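You operate a simulated robot arm through the tools that you are given. There is no shell and no other tool. Be economical: measure what you need, move in short steps, check, and stop when the job is done.

The job below is to be done with a simulated robot arm. You get a single attempt, and the scene is never put back.

JOB
Fold a grip tab on the yellow tape strip and bond it.
Fine: strip in the channel, black knob folds the plate down, teal button down till SET, plate up, strip back where it lay; pinch and drop nothing.

It is judged by the outcome, as a careful person would: the job done as asked, and still so three seconds after it is handed in. It fails if anything else is knocked over, pushed out of place, dropped, spilled or broken. Flat cloth is picked up by pressing the open fingertips on it (5 to 10 N) and closing them slowly along it; thin cloth reads only 2 to 8 mm in the jaws.

ROBOT AND FRAMES
A 6-joint arm with a two-finger parallel gripper, fixed in place. Base frame: the origin is at the foot of the arm, x ahead of it, y to its left, z up; the work surface is at about z = 820. Units: mm, rad, N and s.
With the tool pointing down near the work surface it reaches from about 240 to 640 mm from the base axis. Its first joint turns from -1.152 to 1.152 rad. Payload 2.7 kg.
The tool frame sits at the grasp point between the pads (the TCP): z along the fingers, y along the line on which they close. The tips reach 23 mm beyond it. Largest opening 94 mm; finger width 38, thickness 10; the body of the gripper, 54 by 96 mm, starts 39 mm behind the TCP.
Orientation is that of the tool frame in the base frame, as a unit quaternion [x, y, z, w]. With the fingers straight down and closing along the base's y, the tool's x points along the base's -x, its y along +y and its z along -z.

CONTROLS
- The arm moves only by the tool jog_arm. Its argument "deltas" is a list of rows, each an object of numbers (a shift or turn left out is 0, a gripper value left out holds the last): "tx", "ty", "tz": the shift along the tool's x, y, z in units of 50 mm (1.0 is 50 mm); "ax", "ay", "az": the turn, a rotation vector about the tool's x, y, z in units of 8 degrees (1.0 is 8 degrees). In form: [{"tx": .., "ty": .., "tz": .., "ax": .., "ay": .., "az": ..}, ...]. A call has 1 to 8 rows; each row shifts and turns the commanded pose from where the row before left it, along the tool's axes as they then stand. "gripper" is the opening in per cent of the stroke, from 0 (shut) to 100 (fully open), set as the call begins (left out, the last holds). A call with a number of a shift or a turn outside -1 to 1 is refused whole. Rows are played at 5 a second. More than 50 mm and 0.15 rad between two rows, or a gripper value outside its range, and nothing of the call is played. Where a pose cannot be reached the arm comes as near as it can. A force on the tool above 60 N (or 10 N above the force at the start of the call, whichever is more), or a blocked arm, ends the call early, and 0.2 s more pass. Each finger travels about 45 mm/s and halts on what it meets, pressing with about 28 N; the grip force reading is that of the motor and also rises with nothing between the fingers. The clock runs only during rows and for 0.2 s after the last one: add rows that do not move to give the fingers time. The reply holds the time, the measured pose of the TCP, the force on the tool along the base axes, the opening and the grip force, in the units named above and with some noise.
- Cameras (640 x 400 px; columns grow to the right, rows downward): "scene" is fixed at [50.3, -449.7, 1362.8]; the picture's right is [0.85, -0.53, 0.00], its down [-0.48, -0.76, -0.43] and it looks along [0.23, 0.36, -0.90] (base axes); focal length 214 px, centre (320, 200). "wrist" rides on the gripper at [-39, 0, -44] in the tool frame; the picture's right is [0.00, -1.00, 0.00], its down [0.97, 0.00, -0.24] and it looks along [0.24, 0.00, 0.97] (tool axes); focal length 218 px, centre (320, 200).
- capture(camera): a new picture of that camera. The clock stands still meanwhile.
- pixel_to_xyz(camera, pixels): for up to 12 pixels [column, row] of the newest picture of that camera ("zoom" is the newest enlarged one), the place [x, y, z] in the base frame of the surface seen there, good to about 2 mm. The clock stands still meanwhile.
- enlarge(camera, box): a new picture of the part [left, top, right, bottom] of that camera's present view, enlarged. The clock stands still meanwhile.
- finish_job(): hands the job in; it is judged then, once.

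Go step by step. Measure first, check grasps and placings, and put right what went wrong. The budget is 80 turns and 38 pictures, counting those below and the enlarged ones. Unless the task says otherwise, let go and move clear before handing in, and close with one line.

The tools are called after ">>>" as a command line: name --argument value ..., lists and objects as JSON in quotes. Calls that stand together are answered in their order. jog_arm: Moves the arm, as the interface text tells. Its arguments: {"type":"object","properties":{"deltas":{"type":"array"},"gripper":{"type":"number"}},"required":["deltas"]} The other tools are called the same way: capture (camera) takes a picture; pixel_to_xyz (camera, pixels) gives the place of the surface under pixels of a picture; enlarge (camera, box) takes an enlarged picture of a part of a camera's view; finish_job () hands the job in.

At the start:

```text
clock: 0.0
ee_pos: [302.3, -220.0, 1113.7]
tool_rot: [0.001, 1.0, 0.001, 0.0]
force: [-0.2, 1.4, -1.0]
grip_width: 93.9
finger_force: 0.1
```

scene: 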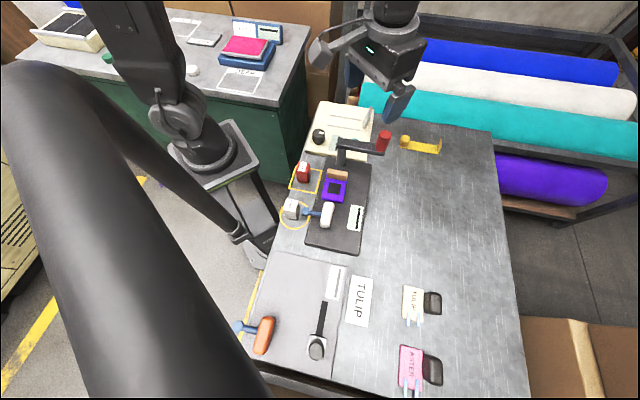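
wrist: 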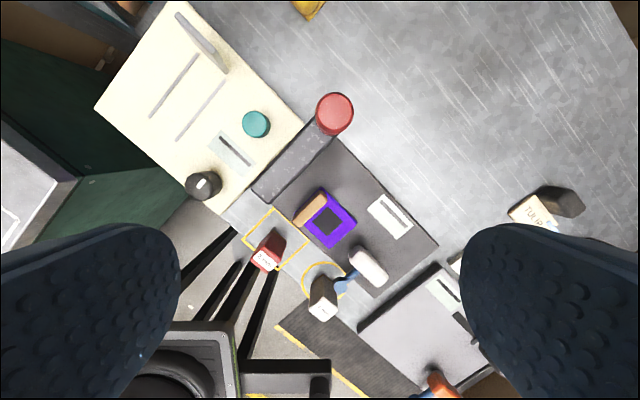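

The yellow strip shows near scene (420,145), and the cream machine with a black knob and teal button is near (340,130). I'll enlarge both views.

>>> enlarge --camera "scene" --box '[290, 90, 450, 190]'

>>> enlarge --camera "wrist" --box '[90, 0, 346, 220]'

```text
4.00 times, centred on (370, 140) of scene
```

zoom: 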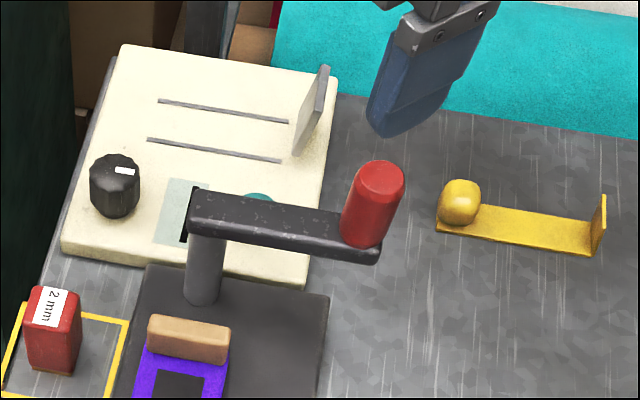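

```text
1.82 times, centred on (218, 110) of wrist
```

zoom: 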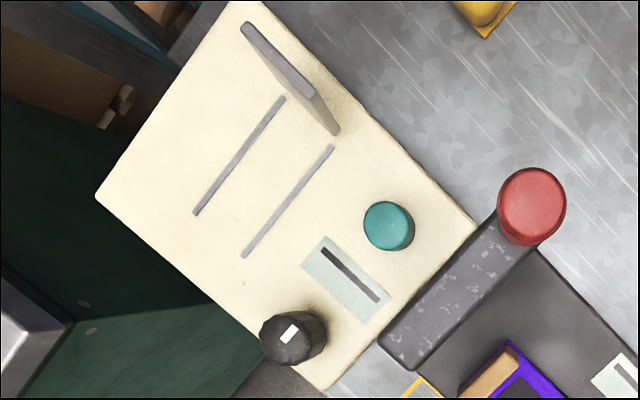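

The machine has two grey rails (zoom (195,213)-(283,98) and (243,257)-(332,148)) and an upright plate at their end. The strip has a ball grip at one end and an upturned flap at the other. I'll measure these now.

>>> pixel_to_xyz --camera "zoom" --pixels '[[195, 213], [283, 98], [243, 257], [332, 148], [247, 27], [308, 93], [337, 130], [388, 222], [290, 333], [350, 275], [530, 195], [395, 350]]'

>>> pixel_to_xyz --camera "scene" --pixels '[[404, 139], [400, 146], [415, 148], [430, 150], [437, 153], [440, 140], [405, 137], [380, 140], [319, 136], [354, 147], [367, 112], [338, 150]]'

```text
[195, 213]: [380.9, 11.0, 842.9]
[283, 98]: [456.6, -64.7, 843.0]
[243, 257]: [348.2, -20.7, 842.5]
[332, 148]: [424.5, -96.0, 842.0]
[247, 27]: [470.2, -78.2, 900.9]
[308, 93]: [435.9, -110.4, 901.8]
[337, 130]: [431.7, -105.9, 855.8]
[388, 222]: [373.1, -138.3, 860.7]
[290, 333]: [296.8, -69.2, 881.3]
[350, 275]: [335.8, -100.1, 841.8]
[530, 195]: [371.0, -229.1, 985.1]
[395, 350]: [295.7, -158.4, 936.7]
```

```text
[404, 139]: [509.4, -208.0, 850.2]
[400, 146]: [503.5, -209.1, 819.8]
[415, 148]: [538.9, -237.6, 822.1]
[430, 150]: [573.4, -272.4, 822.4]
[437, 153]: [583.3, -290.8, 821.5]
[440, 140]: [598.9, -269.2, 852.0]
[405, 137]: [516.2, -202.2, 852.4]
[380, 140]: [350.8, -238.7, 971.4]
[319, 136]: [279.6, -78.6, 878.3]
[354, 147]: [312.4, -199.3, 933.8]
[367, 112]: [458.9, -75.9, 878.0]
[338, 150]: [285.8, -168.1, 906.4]
```

Readings so far: deck at about z 842, plate upright to 901, lever top at 985, strip on the table from about (503,-205) to (595,-280). I'll move above the strip for a clear look.

>>> jog_arm --deltas '[{"tx": -0.8, "tz": 0.1}, {"tx": -0.8, "tz": 0.1}, {"tx": -0.8, "tz": 0.2}, {"tx": -0.8, "tz": 0.2}, {"tx": -0.5, "tz": 0.2}, {}]'

>>> capture --camera "wrist"

```text
clock: 1.4
ee_pos: [492.6, -223.0, 1072.7]
tool_rot: [0.0, 1.0, 0.0, 0.001]
force: [-0.2, -1.0, -0.3]
grip_width: 94.1
finger_force: 0.0
```

```text
33 pictures are left
```

wrist: 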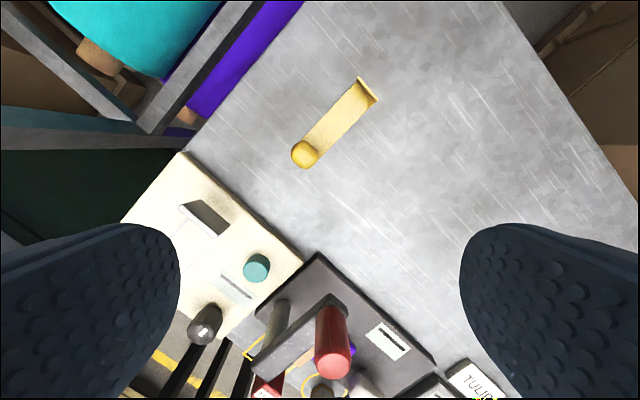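

The strip is fully visible, with its ball at (305,154) and flap at (368,90). I'll enlarge it and the machine.

>>> enlarge --camera "wrist" --box '[270, 65, 398, 175]'

>>> pixel_to_xyz --camera "wrist" --pixels '[[180, 210], [228, 233], [188, 204], [222, 220], [181, 152], [300, 262], [122, 225], [245, 285], [256, 265]]'

```text
3.64 times, centred on (334, 120) of wrist
```

zoom: 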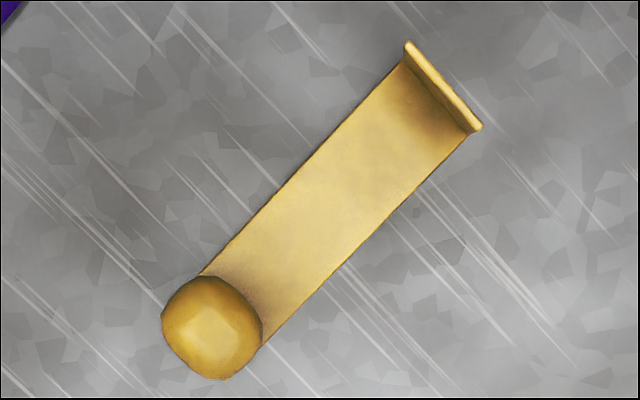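

```text
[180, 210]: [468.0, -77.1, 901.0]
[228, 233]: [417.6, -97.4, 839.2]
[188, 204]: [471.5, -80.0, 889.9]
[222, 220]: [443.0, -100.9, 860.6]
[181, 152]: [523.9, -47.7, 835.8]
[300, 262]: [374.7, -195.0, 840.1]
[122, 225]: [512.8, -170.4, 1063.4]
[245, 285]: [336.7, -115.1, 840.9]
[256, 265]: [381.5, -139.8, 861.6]
```

>>> pixel_to_xyz --camera "zoom" --pixels '[[408, 42], [477, 128], [404, 68], [464, 137], [320, 170], [398, 236], [212, 325], [215, 275], [262, 338], [340, 210], [165, 325], [220, 375]]'

>>> enlarge --camera "wrist" --box '[140, 140, 310, 290]'

```text
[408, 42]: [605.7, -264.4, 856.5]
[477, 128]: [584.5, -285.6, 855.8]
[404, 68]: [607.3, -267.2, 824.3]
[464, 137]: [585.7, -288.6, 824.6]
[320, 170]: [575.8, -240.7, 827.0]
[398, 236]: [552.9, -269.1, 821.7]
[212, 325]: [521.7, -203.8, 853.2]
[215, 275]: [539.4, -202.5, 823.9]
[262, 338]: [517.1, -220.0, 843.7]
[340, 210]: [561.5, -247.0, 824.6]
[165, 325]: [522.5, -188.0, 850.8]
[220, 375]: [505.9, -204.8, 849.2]
```

```text
2.67 times, centred on (225, 215) of wrist
```

zoom: 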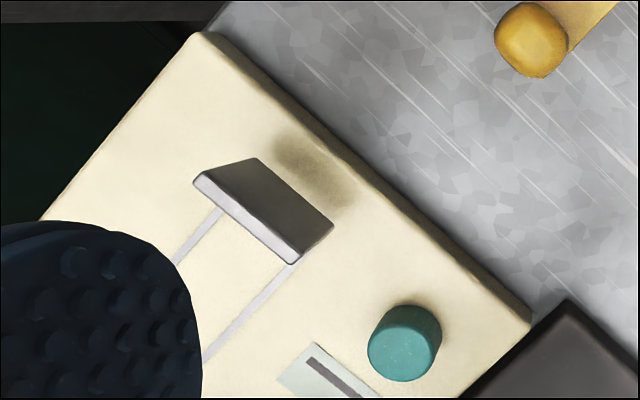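

Converting to diagonal axes u=(0.707,-0.707), v=(0.707,0.707):
- **Channel:** runs along u from 261 to 368, with v centre at 254.5 and the plate at about u 378.
- **Strip:** already parallel to it, from u 503 (ball) to 617 (flap), v 225.

So a pure translation will do. I'll align over the ball with the fingers closing along v.

>>> jog_arm --deltas '[{"tx": -0.6, "ty": 0.374}, {"az": 0.9375}, {"az": 0.9375}, {"az": 0.9375}, {"az": 0.9375}, {"az": 0.9375}, {"az": 0.9375}, {"tz": 0.9}]'

>>> capture --camera "wrist"

```text
clock: 3.2
ee_pos: [518.5, -203.3, 1029.7]
tool_rot: [0.383, 0.924, -0.001, -0.001]
force: [0.4, -0.7, -0.3]
grip_width: 93.9
finger_force: 0.0
```

```text
30 pictures are left
```

wrist: 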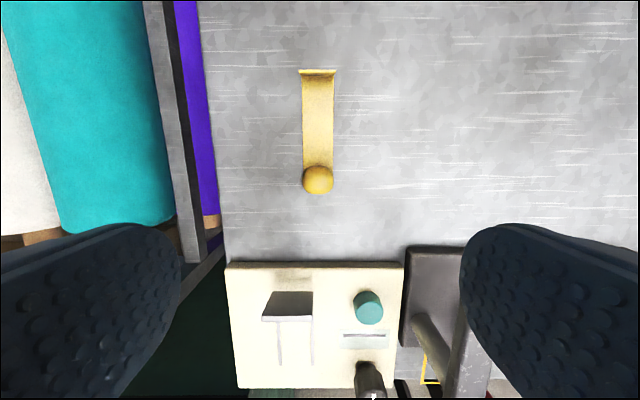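

The view is now square to the strip and machine. I'll measure the strip and channel again from here.

>>> pixel_to_xyz --camera "wrist" --pixels '[[304, 110], [332, 110], [318, 180], [303, 180], [332, 180], [318, 192], [318, 74], [318, 82], [264, 318], [312, 318], [278, 345], [312, 345]]'

>>> enlarge --camera "wrist" --box '[220, 250, 412, 400]'

```text
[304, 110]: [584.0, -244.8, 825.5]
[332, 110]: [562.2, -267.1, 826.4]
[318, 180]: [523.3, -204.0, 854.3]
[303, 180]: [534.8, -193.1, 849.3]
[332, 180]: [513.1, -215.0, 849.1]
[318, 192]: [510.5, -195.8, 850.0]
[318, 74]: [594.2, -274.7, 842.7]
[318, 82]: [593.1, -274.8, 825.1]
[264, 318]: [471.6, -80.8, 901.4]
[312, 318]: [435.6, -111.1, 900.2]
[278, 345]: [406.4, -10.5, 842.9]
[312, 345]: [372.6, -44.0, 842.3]
```

```text
2.67 times, centred on (316, 325) of wrist
```

zoom: 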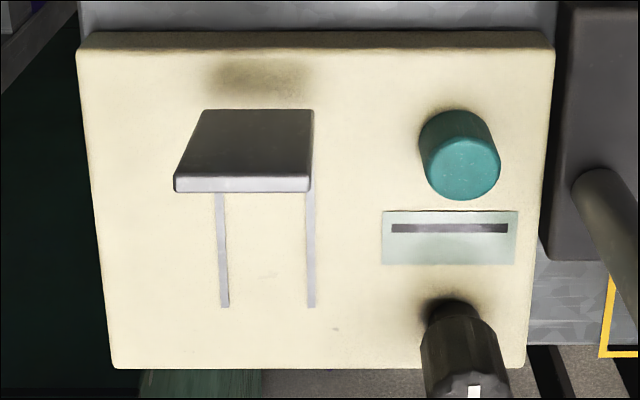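

I'll take a precise fix on the plate base, the rails and the knob from this zoom.

>>> pixel_to_xyz --camera "zoom" --pixels '[[255, 114], [255, 106], [255, 179], [255, 188], [220, 303], [311, 303], [220, 220], [265, 250], [460, 165], [473, 390], [455, 237], [435, 330]]'

```text
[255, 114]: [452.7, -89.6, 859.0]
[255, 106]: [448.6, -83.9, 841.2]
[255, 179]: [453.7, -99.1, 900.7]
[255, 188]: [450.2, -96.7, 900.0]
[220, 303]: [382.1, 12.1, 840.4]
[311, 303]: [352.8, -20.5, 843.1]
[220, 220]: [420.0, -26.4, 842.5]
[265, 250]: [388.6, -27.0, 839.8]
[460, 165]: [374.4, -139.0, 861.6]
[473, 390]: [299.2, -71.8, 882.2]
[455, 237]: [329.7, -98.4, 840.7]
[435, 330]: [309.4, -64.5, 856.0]
```

The plate's lower edge seems to float above the deck at about z 857, so I'll take a close scene view of it.

>>> enlarge --camera "scene" --box '[320, 98, 384, 138]'

```text
10.00 times, centred on (352, 118) of scene
```

zoom: 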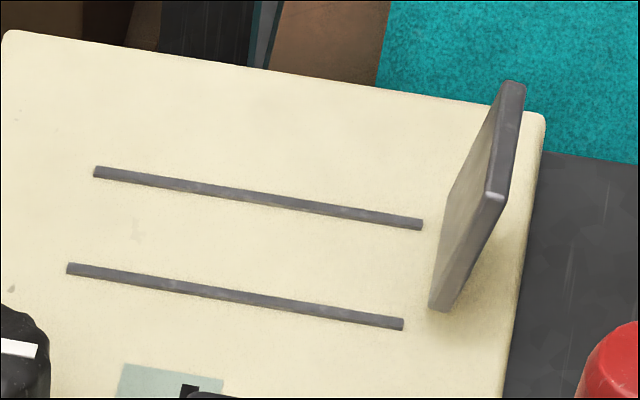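

>>> pixel_to_xyz --camera "zoom" --pixels '[[440, 298], [432, 308], [452, 200], [446, 225], [490, 192], [507, 88], [402, 323], [421, 224], [97, 172], [70, 268], [440, 320], [300, 250]]'

```text
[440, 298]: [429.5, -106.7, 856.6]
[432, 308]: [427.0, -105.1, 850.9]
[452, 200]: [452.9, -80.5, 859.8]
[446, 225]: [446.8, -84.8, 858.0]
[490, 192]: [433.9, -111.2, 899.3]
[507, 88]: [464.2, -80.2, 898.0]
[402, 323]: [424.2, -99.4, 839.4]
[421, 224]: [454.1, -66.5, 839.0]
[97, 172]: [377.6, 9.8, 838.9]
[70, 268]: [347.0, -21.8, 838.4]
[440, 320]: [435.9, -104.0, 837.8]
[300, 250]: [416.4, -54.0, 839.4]
```

The plate hinges at about u 374, z 842 and leans back about 10°, so the strip needs shifting Δu≈-245, Δv≈+28, Δz≈+19.5. I'll descend over the ball with the jaws at 60 %.

>>> jog_arm --deltas '[{"tx": -0.07, "ty": 0.05}, {"tz": 0.8}, {"tz": 0.8}, {"tz": 0.8}, {"tz": 0.4}, {}]' --gripper 60

>>> capture --camera "wrist"

```text
clock: 4.6
ee_pos: [524.4, -203.3, 889.1]
tool_rot: [0.382, 0.924, 0.0, 0.0]
force: [-0.7, -0.5, -0.1]
grip_width: 56.3
finger_force: 0.0
```

```text
27 pictures are left
```

wrist: 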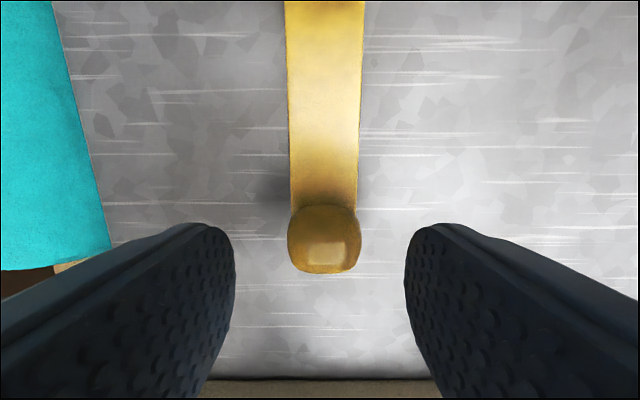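

The ball is nearly centred (column 324 against 320). I'll measure its position before the final descent.

>>> pixel_to_xyz --camera "wrist" --pixels '[[324, 250], [324, 270], [290, 240], [358, 240], [324, 210], [291, 150], [358, 150]]'

```text
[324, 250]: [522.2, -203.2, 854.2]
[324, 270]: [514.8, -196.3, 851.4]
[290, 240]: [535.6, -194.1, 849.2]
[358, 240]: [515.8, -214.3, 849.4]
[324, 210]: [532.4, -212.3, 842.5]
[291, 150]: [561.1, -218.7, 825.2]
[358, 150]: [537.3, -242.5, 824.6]
```

The ball block spans v 212-241 and u 502-527, with its top at 854. I'll descend to TCP z≈850 and close.

>>> jog_arm --deltas '[{"ty": -0.025, "tz": 0.3}, {"tz": 0.3}, {"tz": 0.18}, {}]'

>>> jog_arm --deltas '[{}, {}, {}, {}, {}]' --gripper 20

>>> capture --camera "wrist"

```text
clock: 5.6
ee_pos: [522.1, -203.7, 849.8]
tool_rot: [0.383, 0.924, 0.001, 0.001]
force: [-0.3, 0.4, 0.2]
grip_width: 56.3
finger_force: 0.0
```

```text
clock: 6.8
ee_pos: [522.7, -202.6, 849.2]
tool_rot: [0.383, 0.924, 0.0, 0.0]
force: [-0.1, -0.7, -0.7]
grip_width: 33.0
finger_force: 28.0
```

```text
26 pictures are left
```

wrist: 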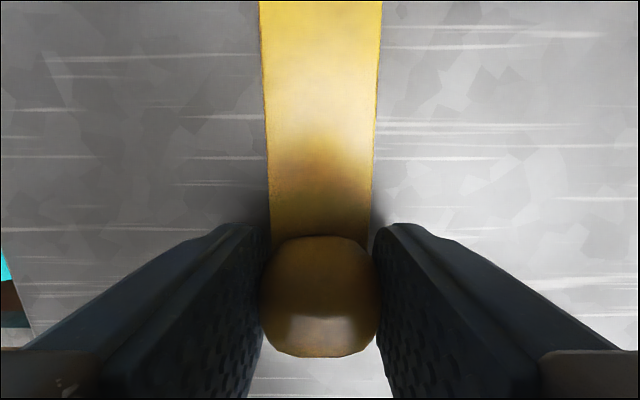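

The grip holds at 33 mm and 28 N with the strip straight. I'll lift it gently and see how it hangs.

>>> jog_arm --deltas '[{"tz": -0.3}, {"tz": -0.5}, {"tz": -0.6}, {"tz": -0.6}, {"tz": -0.4}, {}]'

>>> capture --camera "wrist"

```text
clock: 8.2
ee_pos: [523.7, -203.3, 968.4]
tool_rot: [0.383, 0.924, 0.0, 0.0]
force: [-0.4, -1.0, 0.6]
grip_width: 32.9
finger_force: 28.0
```

```text
25 pictures are left
```

wrist: 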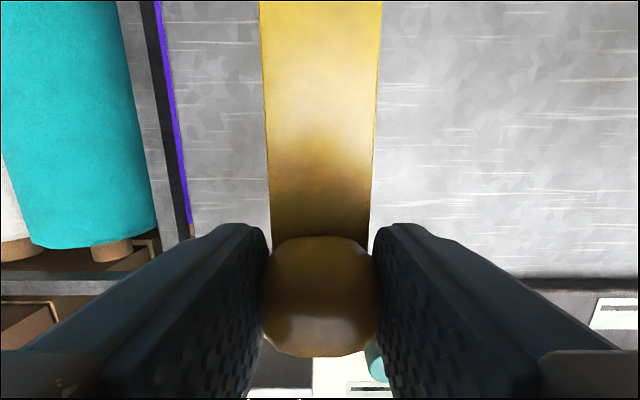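

The strip is held rigid and level. I'll carry it over the channel (-245 mm in u, +28 mm in v).

>>> jog_arm --deltas '[{"ty": 0.564}, {"tx": 0.6}, {"tx": 0.8}, {"tx": 0.8}, {"tx": 0.8}, {"tx": 0.8}, {"tx": 0.6}, {"tx": 0.5}]'

>>> jog_arm --deltas '[{}, {}]'

>>> enlarge --camera "scene" --box '[290, 60, 418, 150]'

>>> capture --camera "wrist"

```text
clock: 10.0
ee_pos: [367.8, -12.6, 968.3]
tool_rot: [0.383, 0.924, 0.0, 0.0]
force: [-0.4, 0.0, -0.5]
grip_width: 33.3
finger_force: 28.0
```

```text
clock: 10.6
ee_pos: [369.5, -14.2, 968.4]
tool_rot: [0.383, 0.924, 0.0, 0.0]
force: [0.4, 0.6, 0.3]
grip_width: 33.2
finger_force: 28.0
```

```text
4.44 times, centred on (354, 105) of scene
```

zoom: 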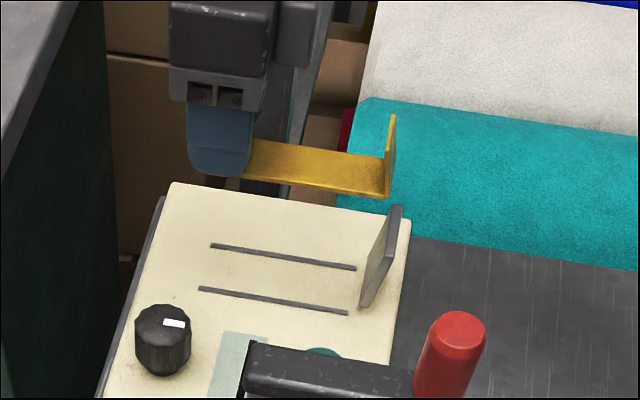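

```text
23 pictures are left
```

wrist: 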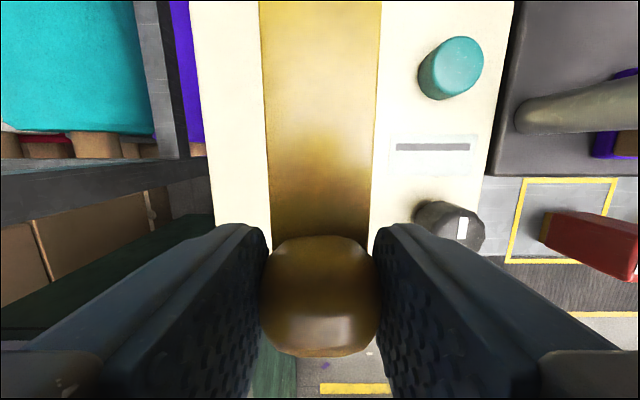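

I'll measure the flap and strip edges directly for the final alignment.

>>> pixel_to_xyz --camera "zoom" --pixels '[[393, 119], [386, 160], [386, 190], [396, 165], [340, 190], [345, 153], [378, 193]]'

>>> pixel_to_xyz --camera "wrist" --pixels '[[262, 80], [379, 80], [267, 200], [371, 200]]'

>>> jog_arm --deltas '[{}]'

```text
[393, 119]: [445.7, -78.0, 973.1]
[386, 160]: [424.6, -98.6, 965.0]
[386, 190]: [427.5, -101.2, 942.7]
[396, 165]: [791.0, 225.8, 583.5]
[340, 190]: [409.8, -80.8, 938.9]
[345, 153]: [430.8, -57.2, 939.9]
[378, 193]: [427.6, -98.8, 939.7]
```

```text
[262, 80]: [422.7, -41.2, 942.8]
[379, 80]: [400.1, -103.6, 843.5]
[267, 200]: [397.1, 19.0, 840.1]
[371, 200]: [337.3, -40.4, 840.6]
```

```text
clock: 11.0
ee_pos: [369.1, -13.4, 968.0]
tool_rot: [0.383, 0.924, 0.0, -0.001]
force: [-0.4, 0.3, -0.6]
grip_width: 33.1
finger_force: 27.9
```

By scene measurement the flap sits at u 370-374 (good) but about 3 mm low in v, so I'll shift +3 mm in v and lower to just above the deck.

>>> jog_arm --deltas '[{"ty": 0.06}, {"tz": 0.6}, {"tz": 0.6}, {"tz": 0.4}, {"tz": 0.2}, {}, {}]'

>>> enlarge --camera "scene" --box '[310, 90, 390, 146]'

```text
clock: 12.6
ee_pos: [371.6, -9.5, 878.5]
tool_rot: [0.383, 0.924, -0.001, -0.001]
force: [-1.5, 2.3, -0.3]
grip_width: 33.2
finger_force: 27.5
```

```text
7.14 times, centred on (350, 118) of scene
```

zoom: 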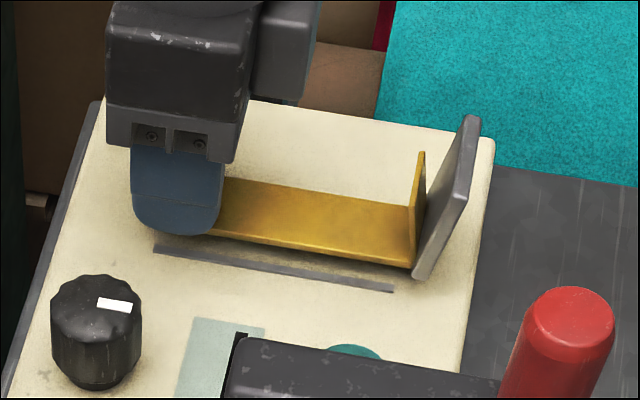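

A small -u force (about 2.7 N) suggests the flap is touching the plate. I'll measure the gap before moving.

>>> pixel_to_xyz --camera "zoom" --pixels '[[407, 262], [411, 240], [419, 160], [420, 268], [430, 230], [455, 165], [300, 246], [330, 195], [300, 274], [388, 288]]'

>>> jog_arm --deltas '[{"tx": 0.08, "tz": -0.04}, {}]'

```text
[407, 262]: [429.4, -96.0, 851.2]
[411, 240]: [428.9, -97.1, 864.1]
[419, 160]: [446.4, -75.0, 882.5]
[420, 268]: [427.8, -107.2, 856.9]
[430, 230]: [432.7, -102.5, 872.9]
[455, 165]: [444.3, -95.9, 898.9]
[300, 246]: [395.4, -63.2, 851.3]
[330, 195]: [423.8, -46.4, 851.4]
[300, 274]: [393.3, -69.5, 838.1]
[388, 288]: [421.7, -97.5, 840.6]
```

```text
clock: 13.2
ee_pos: [366.6, -6.8, 880.6]
tool_rot: [0.383, 0.924, 0.0, -0.001]
force: [-0.5, -0.3, -0.7]
grip_width: 33.3
finger_force: 28.1
```

The contact has cleared and the strip sits between the rails (v 235-267 within 230-274). I'll nudge slightly and lower onto the deck.

>>> jog_arm --deltas '[{"tx": -0.02, "ty": 0.02, "tz": 0.1}, {"tz": 0.08}, {"tz": 0.04}, {}]'

>>> enlarge --camera "scene" --box '[310, 90, 390, 146]'

```text
clock: 14.2
ee_pos: [369.3, -6.2, 870.5]
tool_rot: [0.382, 0.924, -0.001, 0.0]
force: [0.3, 0.3, -1.1]
grip_width: 33.2
finger_force: 28.3
```

```text
7.14 times, centred on (350, 118) of scene
```

zoom: 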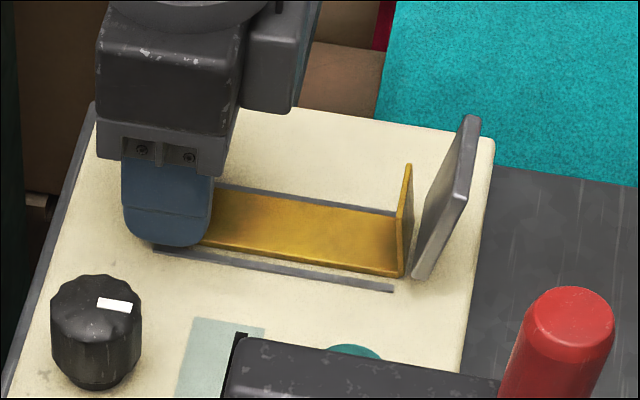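

The strip lies between the rails just inside the plate. I'll lower in small steps until it touches.

>>> jog_arm --deltas '[{"tz": 0.02}, {"tz": 0.02}, {}]'

>>> pixel_to_xyz --camera "zoom" --pixels '[[395, 272], [300, 255], [330, 205], [402, 240], [407, 170], [230, 240]]'

```text
clock: 15.0
ee_pos: [369.4, -6.6, 868.8]
tool_rot: [0.383, 0.924, 0.0, 0.001]
force: [-5.6, -2.6, 25.2]
grip_width: 33.1
finger_force: 28.0
```

```text
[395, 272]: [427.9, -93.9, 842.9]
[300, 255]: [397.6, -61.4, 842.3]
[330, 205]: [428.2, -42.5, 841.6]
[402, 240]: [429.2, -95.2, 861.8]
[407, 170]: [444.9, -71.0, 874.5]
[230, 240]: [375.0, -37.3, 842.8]
```

The strip is in firm contact at 25 N. I'll ease off 1 mm, open to 60 % and retreat upward.

>>> jog_arm --deltas '[{"tz": -0.02}, {}]'

>>> jog_arm --deltas '[{}, {}, {}]' --gripper 60

>>> jog_arm --deltas '[{"tz": -0.3}, {"tz": -0.6}, {"tz": -0.8}, {"tz": -0.8}, {}]'

>>> capture --camera "wrist"

```text
clock: 15.6
ee_pos: [369.5, -6.2, 869.2]
tool_rot: [0.383, 0.924, 0.001, 0.001]
force: [0.5, 2.3, 13.9]
grip_width: 32.8
finger_force: 28.1
```

```text
clock: 16.4
ee_pos: [369.2, -6.3, 868.1]
tool_rot: [0.382, 0.924, 0.0, 0.0]
force: [-0.3, 0.1, -1.2]
grip_width: 56.6
finger_force: 0.1
```

```text
clock: 17.6
ee_pos: [368.7, -7.8, 994.4]
tool_rot: [0.383, 0.924, 0.0, -0.001]
force: [0.1, -0.9, 0.2]
grip_width: 56.3
finger_force: 0.0
```

```text
20 pictures are left
```

wrist: 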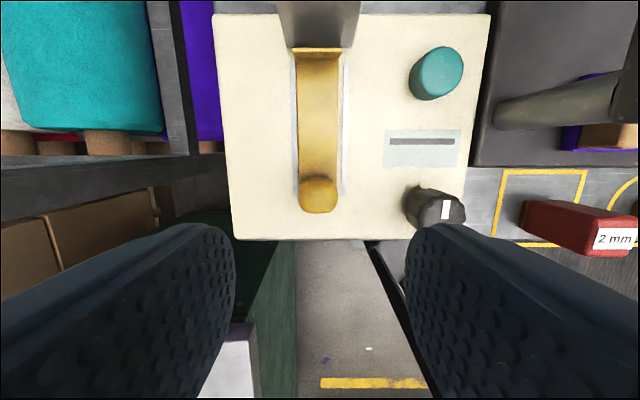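

The strip is seated straight between the rails. Next I'll measure the knob top at (440,205) and its mark.

>>> enlarge --camera "wrist" --box '[370, 160, 498, 240]'

>>> pixel_to_xyz --camera "wrist" --pixels '[[423, 208], [464, 208], [446, 197], [446, 217], [410, 195], [440, 70], [420, 142], [318, 55], [318, 195]]'

```text
5.00 times, centred on (434, 200) of wrist
```

zoom: 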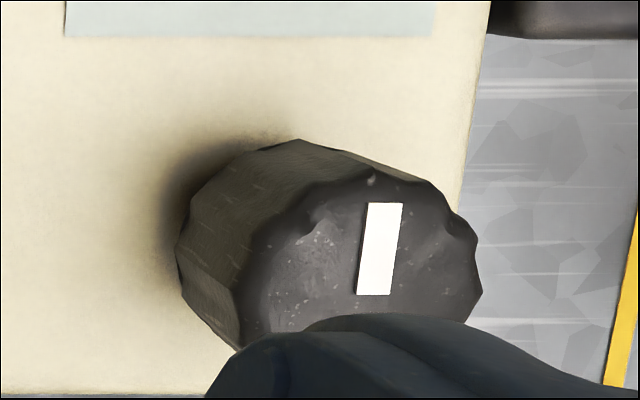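

```text
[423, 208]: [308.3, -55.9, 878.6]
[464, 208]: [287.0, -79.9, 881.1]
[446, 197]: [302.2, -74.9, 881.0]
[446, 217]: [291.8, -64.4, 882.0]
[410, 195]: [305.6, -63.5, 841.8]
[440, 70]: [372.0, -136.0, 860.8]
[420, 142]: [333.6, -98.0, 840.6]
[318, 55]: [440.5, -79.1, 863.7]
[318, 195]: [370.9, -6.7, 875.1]
```

The mark points roughly along +u and the knob centre is near u 253, v 162. I'll move over the knob for a centred view.

>>> jog_arm --deltas '[{"ty": -0.6}, {"ty": -0.7}, {"ty": -0.56}, {}, {}]'

>>> capture --camera "wrist"

```text
clock: 18.8
ee_pos: [304.1, -72.5, 997.5]
tool_rot: [0.383, 0.924, 0.0, 0.0]
force: [0.4, -0.4, 0.5]
grip_width: 56.6
finger_force: 0.1
```

```text
18 pictures are left
```

wrist: 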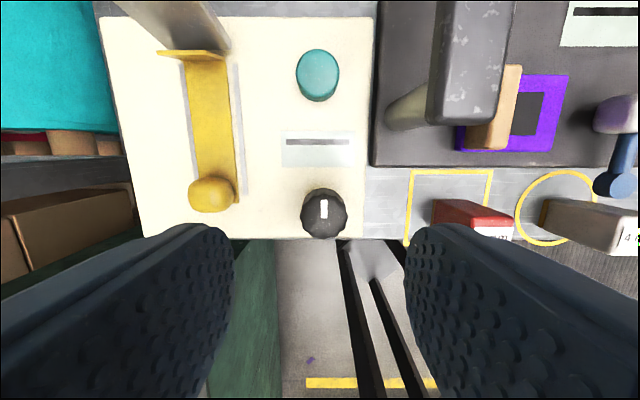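

>>> pixel_to_xyz --camera "wrist" --pixels '[[304, 215], [346, 215], [324, 197], [324, 235], [324, 203], [324, 217], [318, 65]]'

>>> enlarge --camera "wrist" --box '[270, 120, 398, 250]'

```text
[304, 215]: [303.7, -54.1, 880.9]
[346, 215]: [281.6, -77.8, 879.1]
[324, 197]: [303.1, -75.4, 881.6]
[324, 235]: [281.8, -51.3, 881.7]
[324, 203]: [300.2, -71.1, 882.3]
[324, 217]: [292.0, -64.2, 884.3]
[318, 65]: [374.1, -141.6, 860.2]
```

```text
3.08 times, centred on (334, 185) of wrist
```

zoom: 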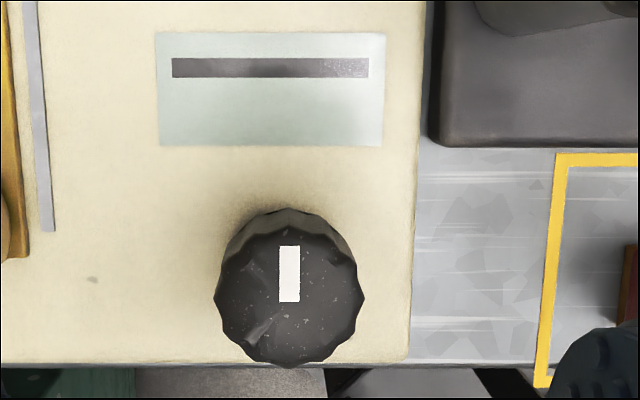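

The knob centre is (291.3,-64.6), diameter 32, z 842-881. I'll descend around it and grip at TCP z≈870.

>>> jog_arm --deltas '[{"tx": 0.294, "ty": -0.07}, {"tz": 0.7}, {"tz": 0.7}, {"tz": 0.6}, {"tz": 0.3}, {"tz": 0.22}, {}, {}]'

```text
clock: 20.6
ee_pos: [290.0, -61.5, 868.5]
tool_rot: [0.383, 0.924, 0.0, -0.001]
force: [-0.4, -0.1, -0.1]
grip_width: 56.2
finger_force: 0.1
```

I'm within 3 mm of the knob centre. I'll correct that and close on it.

>>> jog_arm --deltas '[{"tx": -0.05, "ty": -0.02}, {}]'

>>> jog_arm --deltas '[{}, {}, {}, {}]' --gripper 20

>>> jog_arm --deltas '[{"az": 0.6}, {"az": 0.6}, {"az": 0.6}, {}]'

>>> enlarge --camera "scene" --box '[300, 90, 400, 160]'

```text
clock: 21.2
ee_pos: [292.8, -66.6, 869.4]
tool_rot: [0.382, 0.924, 0.0, 0.0]
force: [0.9, 0.3, -0.6]
grip_width: 56.5
finger_force: 0.0
```

```text
clock: 22.2
ee_pos: [291.3, -65.7, 867.2]
tool_rot: [0.383, 0.924, 0.0, 0.0]
force: [3.5, 5.8, -3.5]
grip_width: 37.9
finger_force: 44.5
```

```text
clock: 23.2
ee_pos: [291.4, -66.8, 867.8]
tool_rot: [0.496, 0.868, 0.0, 0.0]
force: [-3.2, 16.9, 25.3]
grip_width: 37.6
finger_force: 45.0
```

```text
5.71 times, centred on (350, 125) of scene
```

zoom: 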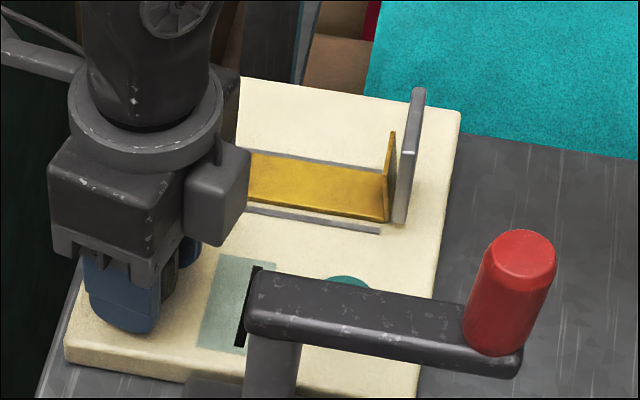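

The plate has swung inward to upright, about 1:1 with the knob, so this is the correct direction. I'll continue turning in steps.

>>> jog_arm --deltas '[{"az": 0.7, "tz": -0.02}, {"az": 0.7}, {"az": 0.7}, {"az": 0.7}, {}]'

>>> jog_arm --deltas '[{"az": 0.7}, {"az": 0.7}, {"az": 0.7}, {}]'

>>> enlarge --camera "scene" --box '[300, 90, 400, 160]'

```text
clock: 24.4
ee_pos: [291.1, -66.6, 868.0]
tool_rot: [0.655, 0.756, -0.002, -0.001]
force: [-6.0, 3.2, -18.6]
grip_width: 38.0
finger_force: 44.6
```

```text
clock: 25.4
ee_pos: [289.7, -68.2, 868.1]
tool_rot: [0.758, 0.652, -0.002, -0.002]
force: [-12.2, 10.0, -30.3]
grip_width: 37.6
finger_force: 45.2
```

```text
5.71 times, centred on (350, 125) of scene
```

zoom: 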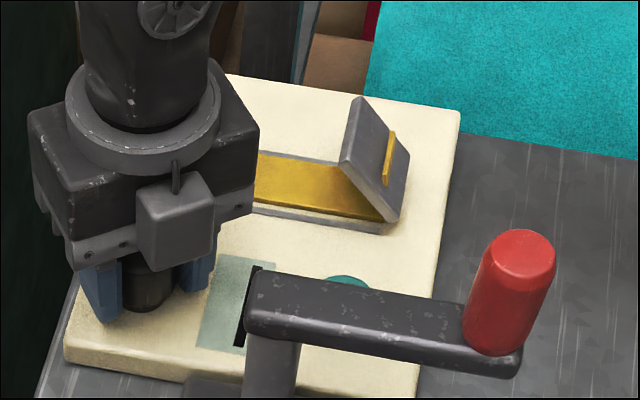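

The plate is about 45° over. I'll ease the vertical load and keep turning.

>>> jog_arm --deltas '[{"az": 0.6, "tz": 0.012}, {"az": 0.7}, {"az": 0.7}, {}]'

>>> jog_arm --deltas '[{"az": 0.7}, {"az": 0.7}, {"az": 0.7}, {}]'

>>> enlarge --camera "scene" --box '[300, 90, 400, 160]'

```text
clock: 26.4
ee_pos: [288.4, -65.5, 868.3]
tool_rot: [0.842, 0.54, -0.002, -0.001]
force: [-29.9, -2.6, 22.0]
grip_width: 37.6
finger_force: 44.7
```

```text
clock: 27.4
ee_pos: [287.9, -65.7, 868.2]
tool_rot: [0.912, 0.411, -0.005, -0.002]
force: [-35.2, -6.4, 43.6]
grip_width: 38.2
finger_force: 45.1
```

```text
5.71 times, centred on (350, 125) of scene
```

zoom: 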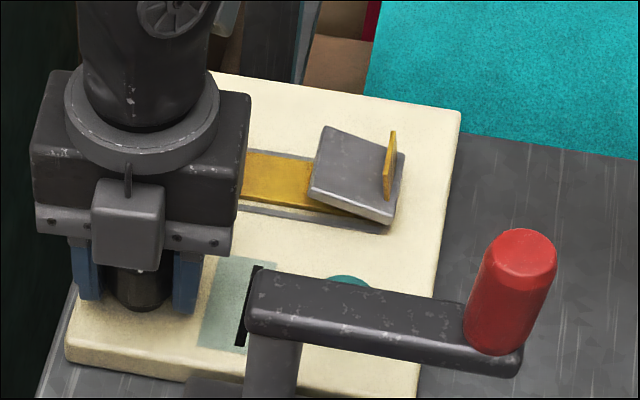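

The plate is nearly down and side loads have built up. I'll re-centre the command by about 1 mm and finish the turn.

>>> jog_arm --deltas '[{"tx": -0.016, "ty": -0.018, "tz": -0.014}, {"az": 0.6}, {"az": 0.6}, {"az": 0.5}, {}]'

>>> enlarge --camera "scene" --box '[300, 90, 400, 160]'

```text
clock: 28.6
ee_pos: [288.3, -64.9, 868.4]
tool_rot: [0.953, 0.302, -0.003, -0.001]
force: [-14.5, 26.2, -22.1]
grip_width: 37.7
finger_force: 44.8
```

```text
5.71 times, centred on (350, 125) of scene
```

zoom: 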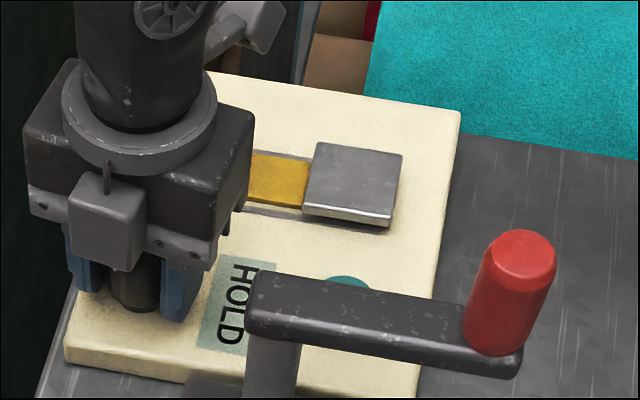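

The plate is flat and the panel now reads "HOLD". I'll release the knob, raise up, and rotate so the camera side faces away from the lever.

>>> jog_arm --deltas '[{}, {}, {}]' --gripper 60

>>> jog_arm --deltas '[{"tz": -0.3}, {"tz": -0.7}, {"tz": -0.8}, {"tz": -0.8}, {}]'

>>> jog_arm --deltas '[{"az": -0.95}, {"az": -0.95}, {"az": -0.95}, {"az": -0.95}, {"az": -0.95}, {"az": -0.95}, {"az": -0.95}, {"az": -0.95}]'

>>> jog_arm --deltas '[{"az": -0.95}, {"az": -0.95}, {"az": -0.95}, {"az": -0.95}, {"az": -0.95}, {"az": -0.95}, {"az": -0.5}, {}]'

>>> enlarge --camera "scene" --box '[290, 80, 418, 170]'

```text
clock: 29.4
ee_pos: [290.8, -66.7, 869.5]
tool_rot: [0.954, 0.3, 0.0, 0.001]
force: [0.2, 0.1, -0.2]
grip_width: 56.4
finger_force: 0.1
```

```text
clock: 30.6
ee_pos: [292.7, -66.0, 997.8]
tool_rot: [0.954, 0.301, 0.0, 0.0]
force: [-0.2, 0.1, 0.5]
grip_width: 56.6
finger_force: 0.2
```

```text
clock: 32.4
ee_pos: [291.0, -66.3, 998.0]
tool_rot: [0.669, 0.744, 0.0, 0.0]
force: [-1.1, 0.3, -0.3]
grip_width: 56.3
finger_force: 0.1
```

```text
clock: 34.2
ee_pos: [290.2, -65.6, 997.7]
tool_rot: [0.296, 0.955, 0.0, 0.0]
force: [-0.5, 0.5, -0.1]
grip_width: 56.7
finger_force: 0.0
```

```text
4.44 times, centred on (354, 125) of scene
```

zoom: 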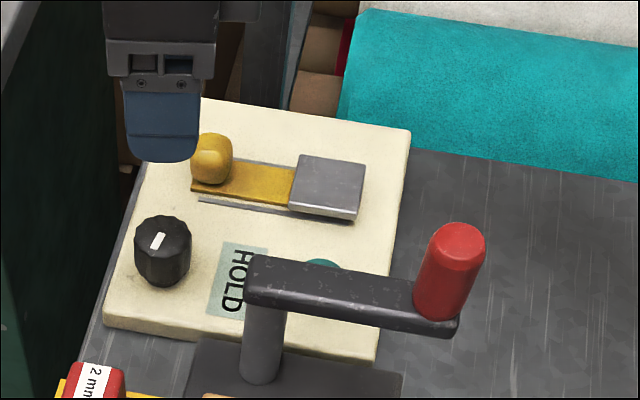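

The plate stays down and the knob keeps its turn. I'll rotate the remaining 79° to put the long side along u and the camera on the +v side, and shut the fingers.

>>> jog_arm --deltas '[{"az": -0.95}, {"az": -0.95}, {"az": -0.95}, {"az": -0.95}, {"az": -0.95}, {"az": -0.95}, {"az": -0.95}, {"az": -0.95}]' --gripper 0

>>> jog_arm --deltas '[{"az": -0.8}, {"az": -0.8}, {"az": -0.73}, {}]'

```text
clock: 36.0
ee_pos: [291.4, -66.8, 998.8]
tool_rot: [-0.228, 0.974, 0.0, 0.0]
force: [0.2, -1.0, 0.2]
grip_width: 0.1
finger_force: 28.3
```

```text
clock: 37.0
ee_pos: [291.4, -67.5, 997.0]
tool_rot: [-0.382, 0.924, 0.0, 0.0]
force: [-0.9, -0.9, -0.3]
grip_width: 0.2
finger_force: 27.9
```

I'm oriented now (tool y along -u, x along -v). I'll move over the teal button at about u 362.7, v 165 and look before pressing.

>>> jog_arm --deltas '[{"tx": -0.13, "ty": -0.5}, {"ty": -0.6}, {"ty": -0.6}, {"ty": -0.48}, {}, {}]'

>>> capture --camera "wrist"

```text
clock: 38.4
ee_pos: [372.0, -140.2, 999.5]
tool_rot: [-0.381, 0.924, 0.0, 0.0]
force: [0.1, 0.7, 0.0]
grip_width: 0.0
finger_force: 27.3
```

```text
11 pictures are left
```

wrist: 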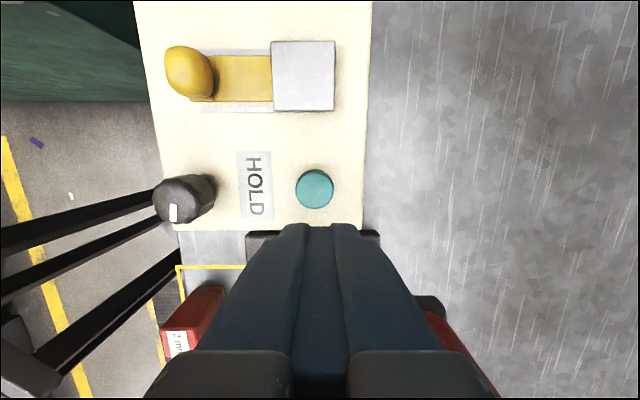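

The panel and the teal button (314,188) are visible from the wrist. I'll fix the button's centre.

>>> pixel_to_xyz --camera "wrist" --pixels '[[314, 186], [297, 188], [332, 188], [314, 172], [314, 205], [280, 250]]'

```text
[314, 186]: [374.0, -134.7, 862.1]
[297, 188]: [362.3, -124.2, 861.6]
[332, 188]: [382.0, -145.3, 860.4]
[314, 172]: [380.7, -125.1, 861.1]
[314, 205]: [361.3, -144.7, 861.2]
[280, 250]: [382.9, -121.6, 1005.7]
```

The button centre is (371.6,-134.9), top 861. I'll correct by 4 mm and come down to just above it.

>>> jog_arm --deltas '[{"tx": -0.07, "ty": 0.08}, {"tz": 0.7}, {"tz": 0.7}, {"tz": 0.5}, {"tz": 0.26}, {}, {}]'

>>> jog_arm --deltas '[{"tz": 0.06}, {"tz": 0.04}, {"tz": 0.04}, {"tz": 0.04}, {}]'

```text
clock: 40.0
ee_pos: [373.1, -133.6, 889.7]
tool_rot: [-0.381, 0.925, 0.0, 0.0]
force: [-0.1, 0.3, 0.1]
grip_width: 0.0
finger_force: 27.9
```

```text
clock: 41.2
ee_pos: [371.3, -135.1, 880.9]
tool_rot: [-0.381, 0.925, 0.001, -0.001]
force: [-0.3, 0.4, 0.7]
grip_width: 0.0
finger_force: 28.1
```

The tips are at about z 858 with little force so far. I'll keep pressing gently.

>>> jog_arm --deltas '[{"tz": 0.04}, {"tz": 0.04}, {}]'

>>> jog_arm --deltas '[{"tz": 0.03}, {"tz": 0.03}, {}, {}]'

>>> enlarge --camera "wrist" --box '[160, 40, 400, 240]'

```text
clock: 42.0
ee_pos: [371.4, -134.8, 878.2]
tool_rot: [-0.381, 0.925, 0.0, 0.001]
force: [1.5, -2.1, 2.2]
grip_width: 0.0
finger_force: 27.8
```

```text
clock: 43.0
ee_pos: [371.7, -134.5, 873.4]
tool_rot: [-0.381, 0.925, -0.001, 0.0]
force: [-2.2, 1.2, 2.6]
grip_width: 0.0
finger_force: 28.0
```

```text
2.00 times, centred on (280, 140) of wrist
```

zoom: 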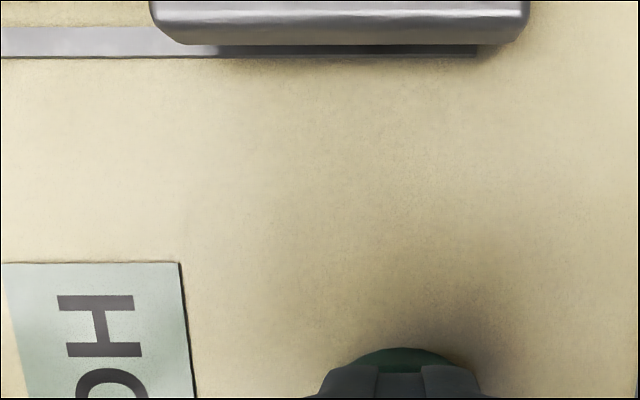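

The button is moving down softly (about 2.6 N) and the panel still reads HO(LD). I'll press further until it bottoms.

>>> jog_arm --deltas '[{"tz": 0.03}, {"tz": 0.03}, {}]'

>>> jog_arm --deltas '[{"tz": 0.03}, {"tz": 0.03}, {}, {}]'

```text
clock: 43.8
ee_pos: [372.6, -134.3, 874.0]
tool_rot: [-0.382, 0.924, 0.0, 0.0]
force: [-8.8, -3.3, 18.4]
grip_width: 0.1
finger_force: 28.0
```

```text
clock: 44.8
ee_pos: [372.1, -133.9, 871.2]
tool_rot: [-0.381, 0.925, 0.0, 0.002]
force: [-12.0, -3.4, 37.9]
grip_width: 0.0
finger_force: 28.0
```

The button has bottomed at 38 N. I'll hold it for a few seconds, then read the panel.

>>> jog_arm --deltas '[{}, {}, {}, {}, {}, {}, {}, {}]'

>>> jog_arm --deltas '[{}, {}, {}, {}, {}, {}, {}, {}]'

>>> capture --camera "wrist"

```text
clock: 46.6
ee_pos: [371.9, -134.4, 870.2]
tool_rot: [-0.381, 0.925, -0.001, 0.001]
force: [-8.7, -5.0, 37.3]
grip_width: 0.0
finger_force: 28.0
```

```text
clock: 48.4
ee_pos: [372.1, -134.7, 871.1]
tool_rot: [-0.381, 0.924, -0.002, 0.002]
force: [-5.6, -3.2, 37.2]
grip_width: 0.1
finger_force: 27.9
```

```text
9 pictures are left
```

wrist: 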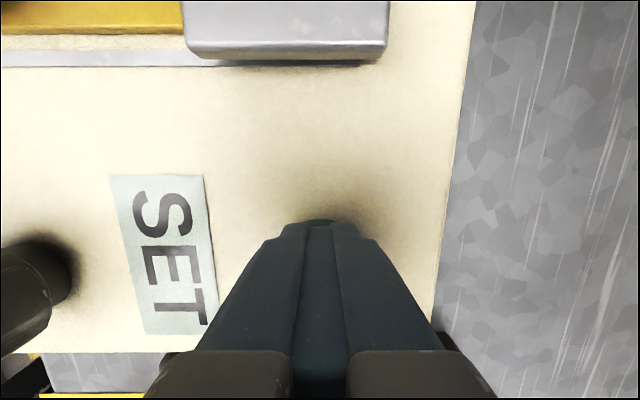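

The panel reads SET. I'll release the button by rising, go back over the knob, and rotate to the earlier end-of-turn orientation.

>>> jog_arm --deltas '[{"tz": -0.3}, {"tz": -0.6}, {"tz": -0.8}, {"tz": -0.9}, {"tx": 0.2, "ty": 0.5}, {"ty": 0.8}, {"ty": 0.8}, {}]'

>>> jog_arm --deltas '[{"az": 0.98}, {"az": 0.98}, {"az": 0.98}, {"az": 0.98}, {"az": 0.98}, {"az": 0.98}, {"az": 0.98}, {"az": 0.98}]' --gripper 60

>>> jog_arm --deltas '[{"az": 0.98}, {"az": 0.98}, {"az": 0.98}, {"az": 0.98}, {"az": 0.98}, {"az": 0.98}, {"az": 0.98}, {"az": 0.98}]'

>>> jog_arm --deltas '[{"az": 0.98}, {"az": 0.98}, {"az": 0.98}, {"az": 0.98}, {"az": 0.98}, {"az": 0.98}, {"az": 0.98}, {"az": 0.98}]'

>>> jog_arm --deltas '[{"az": 0.2}, {}, {}]'

```text
clock: 50.2
ee_pos: [289.8, -68.2, 998.9]
tool_rot: [-0.381, 0.925, 0.0, -0.001]
force: [-0.2, 1.0, -0.2]
grip_width: 0.0
finger_force: 28.2
```

```text
clock: 52.0
ee_pos: [290.2, -67.6, 998.7]
tool_rot: [0.158, 0.987, 0.0, 0.0]
force: [0.5, -0.1, -0.5]
grip_width: 56.5
finger_force: 0.0
```

```text
clock: 53.8
ee_pos: [290.9, -66.8, 997.7]
tool_rot: [0.648, 0.762, 0.0, -0.001]
force: [0.4, 0.2, -0.1]
grip_width: 56.6
finger_force: 0.1
```

```text
clock: 55.6
ee_pos: [289.8, -67.0, 999.0]
tool_rot: [0.95, 0.313, 0.0, 0.0]
force: [-0.2, -0.1, 0.7]
grip_width: 56.4
finger_force: 0.1
```

```text
clock: 56.4
ee_pos: [289.7, -66.6, 998.3]
tool_rot: [0.953, 0.302, 0.0, 0.0]
force: [0.1, 0.0, 0.0]
grip_width: 56.3
finger_force: 0.0
```

I'm back above the knob in the release orientation. I'll descend and re-grip it.

>>> jog_arm --deltas '[{"tx": 0.04, "ty": -0.02}, {"tz": 0.7}, {"tz": 0.7}, {"tz": 0.6}, {"tz": 0.3}, {"tz": 0.28}, {}, {}]'

>>> jog_arm --deltas '[{}, {}, {}, {}]' --gripper 20

>>> jog_arm --deltas '[{"az": -0.7}, {"az": -0.7}, {"az": -0.7}, {}]'

```text
clock: 58.2
ee_pos: [292.2, -65.1, 870.8]
tool_rot: [0.954, 0.301, 0.001, 0.001]
force: [0.8, 0.6, -0.1]
grip_width: 56.6
finger_force: 0.0
```

```text
clock: 59.2
ee_pos: [290.0, -63.9, 869.7]
tool_rot: [0.954, 0.301, -0.002, -0.001]
force: [-22.4, 45.5, 10.0]
grip_width: 37.8
finger_force: 45.5
```

```text
clock: 60.2
ee_pos: [289.4, -64.0, 869.0]
tool_rot: [0.899, 0.438, -0.002, -0.001]
force: [-20.5, 39.1, 16.9]
grip_width: 37.7
finger_force: 44.9
```

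The knob is turning back, but there is about 44 N of side load. I'll recentre by 1.5 mm and continue.

>>> jog_arm --deltas '[{"tx": 0.013, "ty": -0.028, "tz": -0.006}, {}]'

>>> jog_arm --deltas '[{"az": -0.7}, {"az": -0.7}, {"az": -0.7}, {"az": -0.7}, {}]'

>>> jog_arm --deltas '[{"az": -0.7}, {"az": -0.7}, {"az": -0.7}, {}]'

>>> enlarge --camera "scene" --box '[300, 90, 400, 160]'

```text
clock: 60.8
ee_pos: [290.0, -64.3, 870.2]
tool_rot: [0.899, 0.438, -0.002, 0.0]
force: [-21.9, -4.3, 13.2]
grip_width: 37.7
finger_force: 45.4
```

```text
clock: 62.0
ee_pos: [290.3, -64.2, 869.2]
tool_rot: [0.797, 0.604, -0.001, -0.002]
force: [-16.9, -29.0, -7.1]
grip_width: 37.8
finger_force: 44.6
```

```text
clock: 63.0
ee_pos: [287.8, -63.6, 868.7]
tool_rot: [0.7, 0.714, 0.0, -0.001]
force: [-14.5, -25.5, -14.7]
grip_width: 37.8
finger_force: 45.2
```

```text
5.71 times, centred on (350, 125) of scene
```

zoom: 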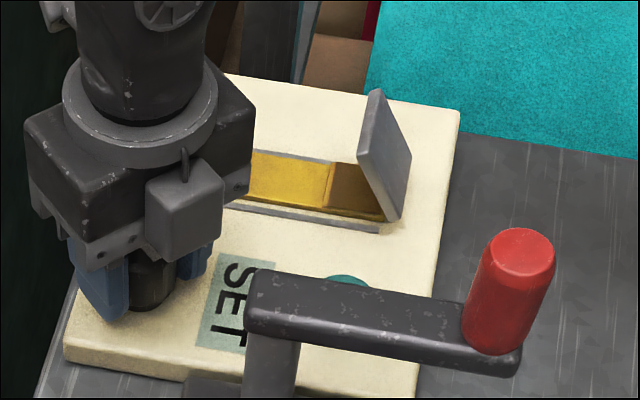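

The flap stays folded as the plate rises. I'll continue the remaining 44°.

>>> jog_arm --deltas '[{"az": -0.7, "tx": -0.016, "ty": -0.01}, {"az": -0.7}, {"az": -0.7}, {"az": -0.7}, {}]'

>>> jog_arm --deltas '[{"az": -0.7}, {"az": -0.7}, {"az": -0.7}, {"az": -0.6}, {}]'

>>> enlarge --camera "scene" --box '[300, 90, 400, 160]'

```text
clock: 64.2
ee_pos: [291.8, -65.0, 871.0]
tool_rot: [0.548, 0.837, 0.0, -0.001]
force: [-6.7, -5.6, -31.8]
grip_width: 37.8
finger_force: 45.0
```

```text
clock: 65.4
ee_pos: [290.4, -63.5, 870.7]
tool_rot: [0.382, 0.924, 0.0, -0.001]
force: [-0.1, 5.5, -13.6]
grip_width: 37.8
finger_force: 44.9
```

```text
5.71 times, centred on (350, 125) of scene
```

zoom: 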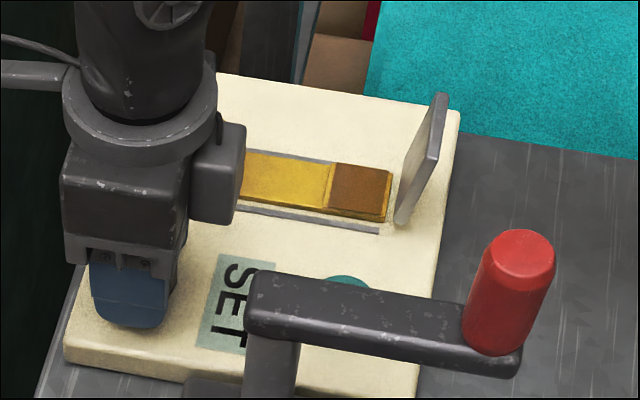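

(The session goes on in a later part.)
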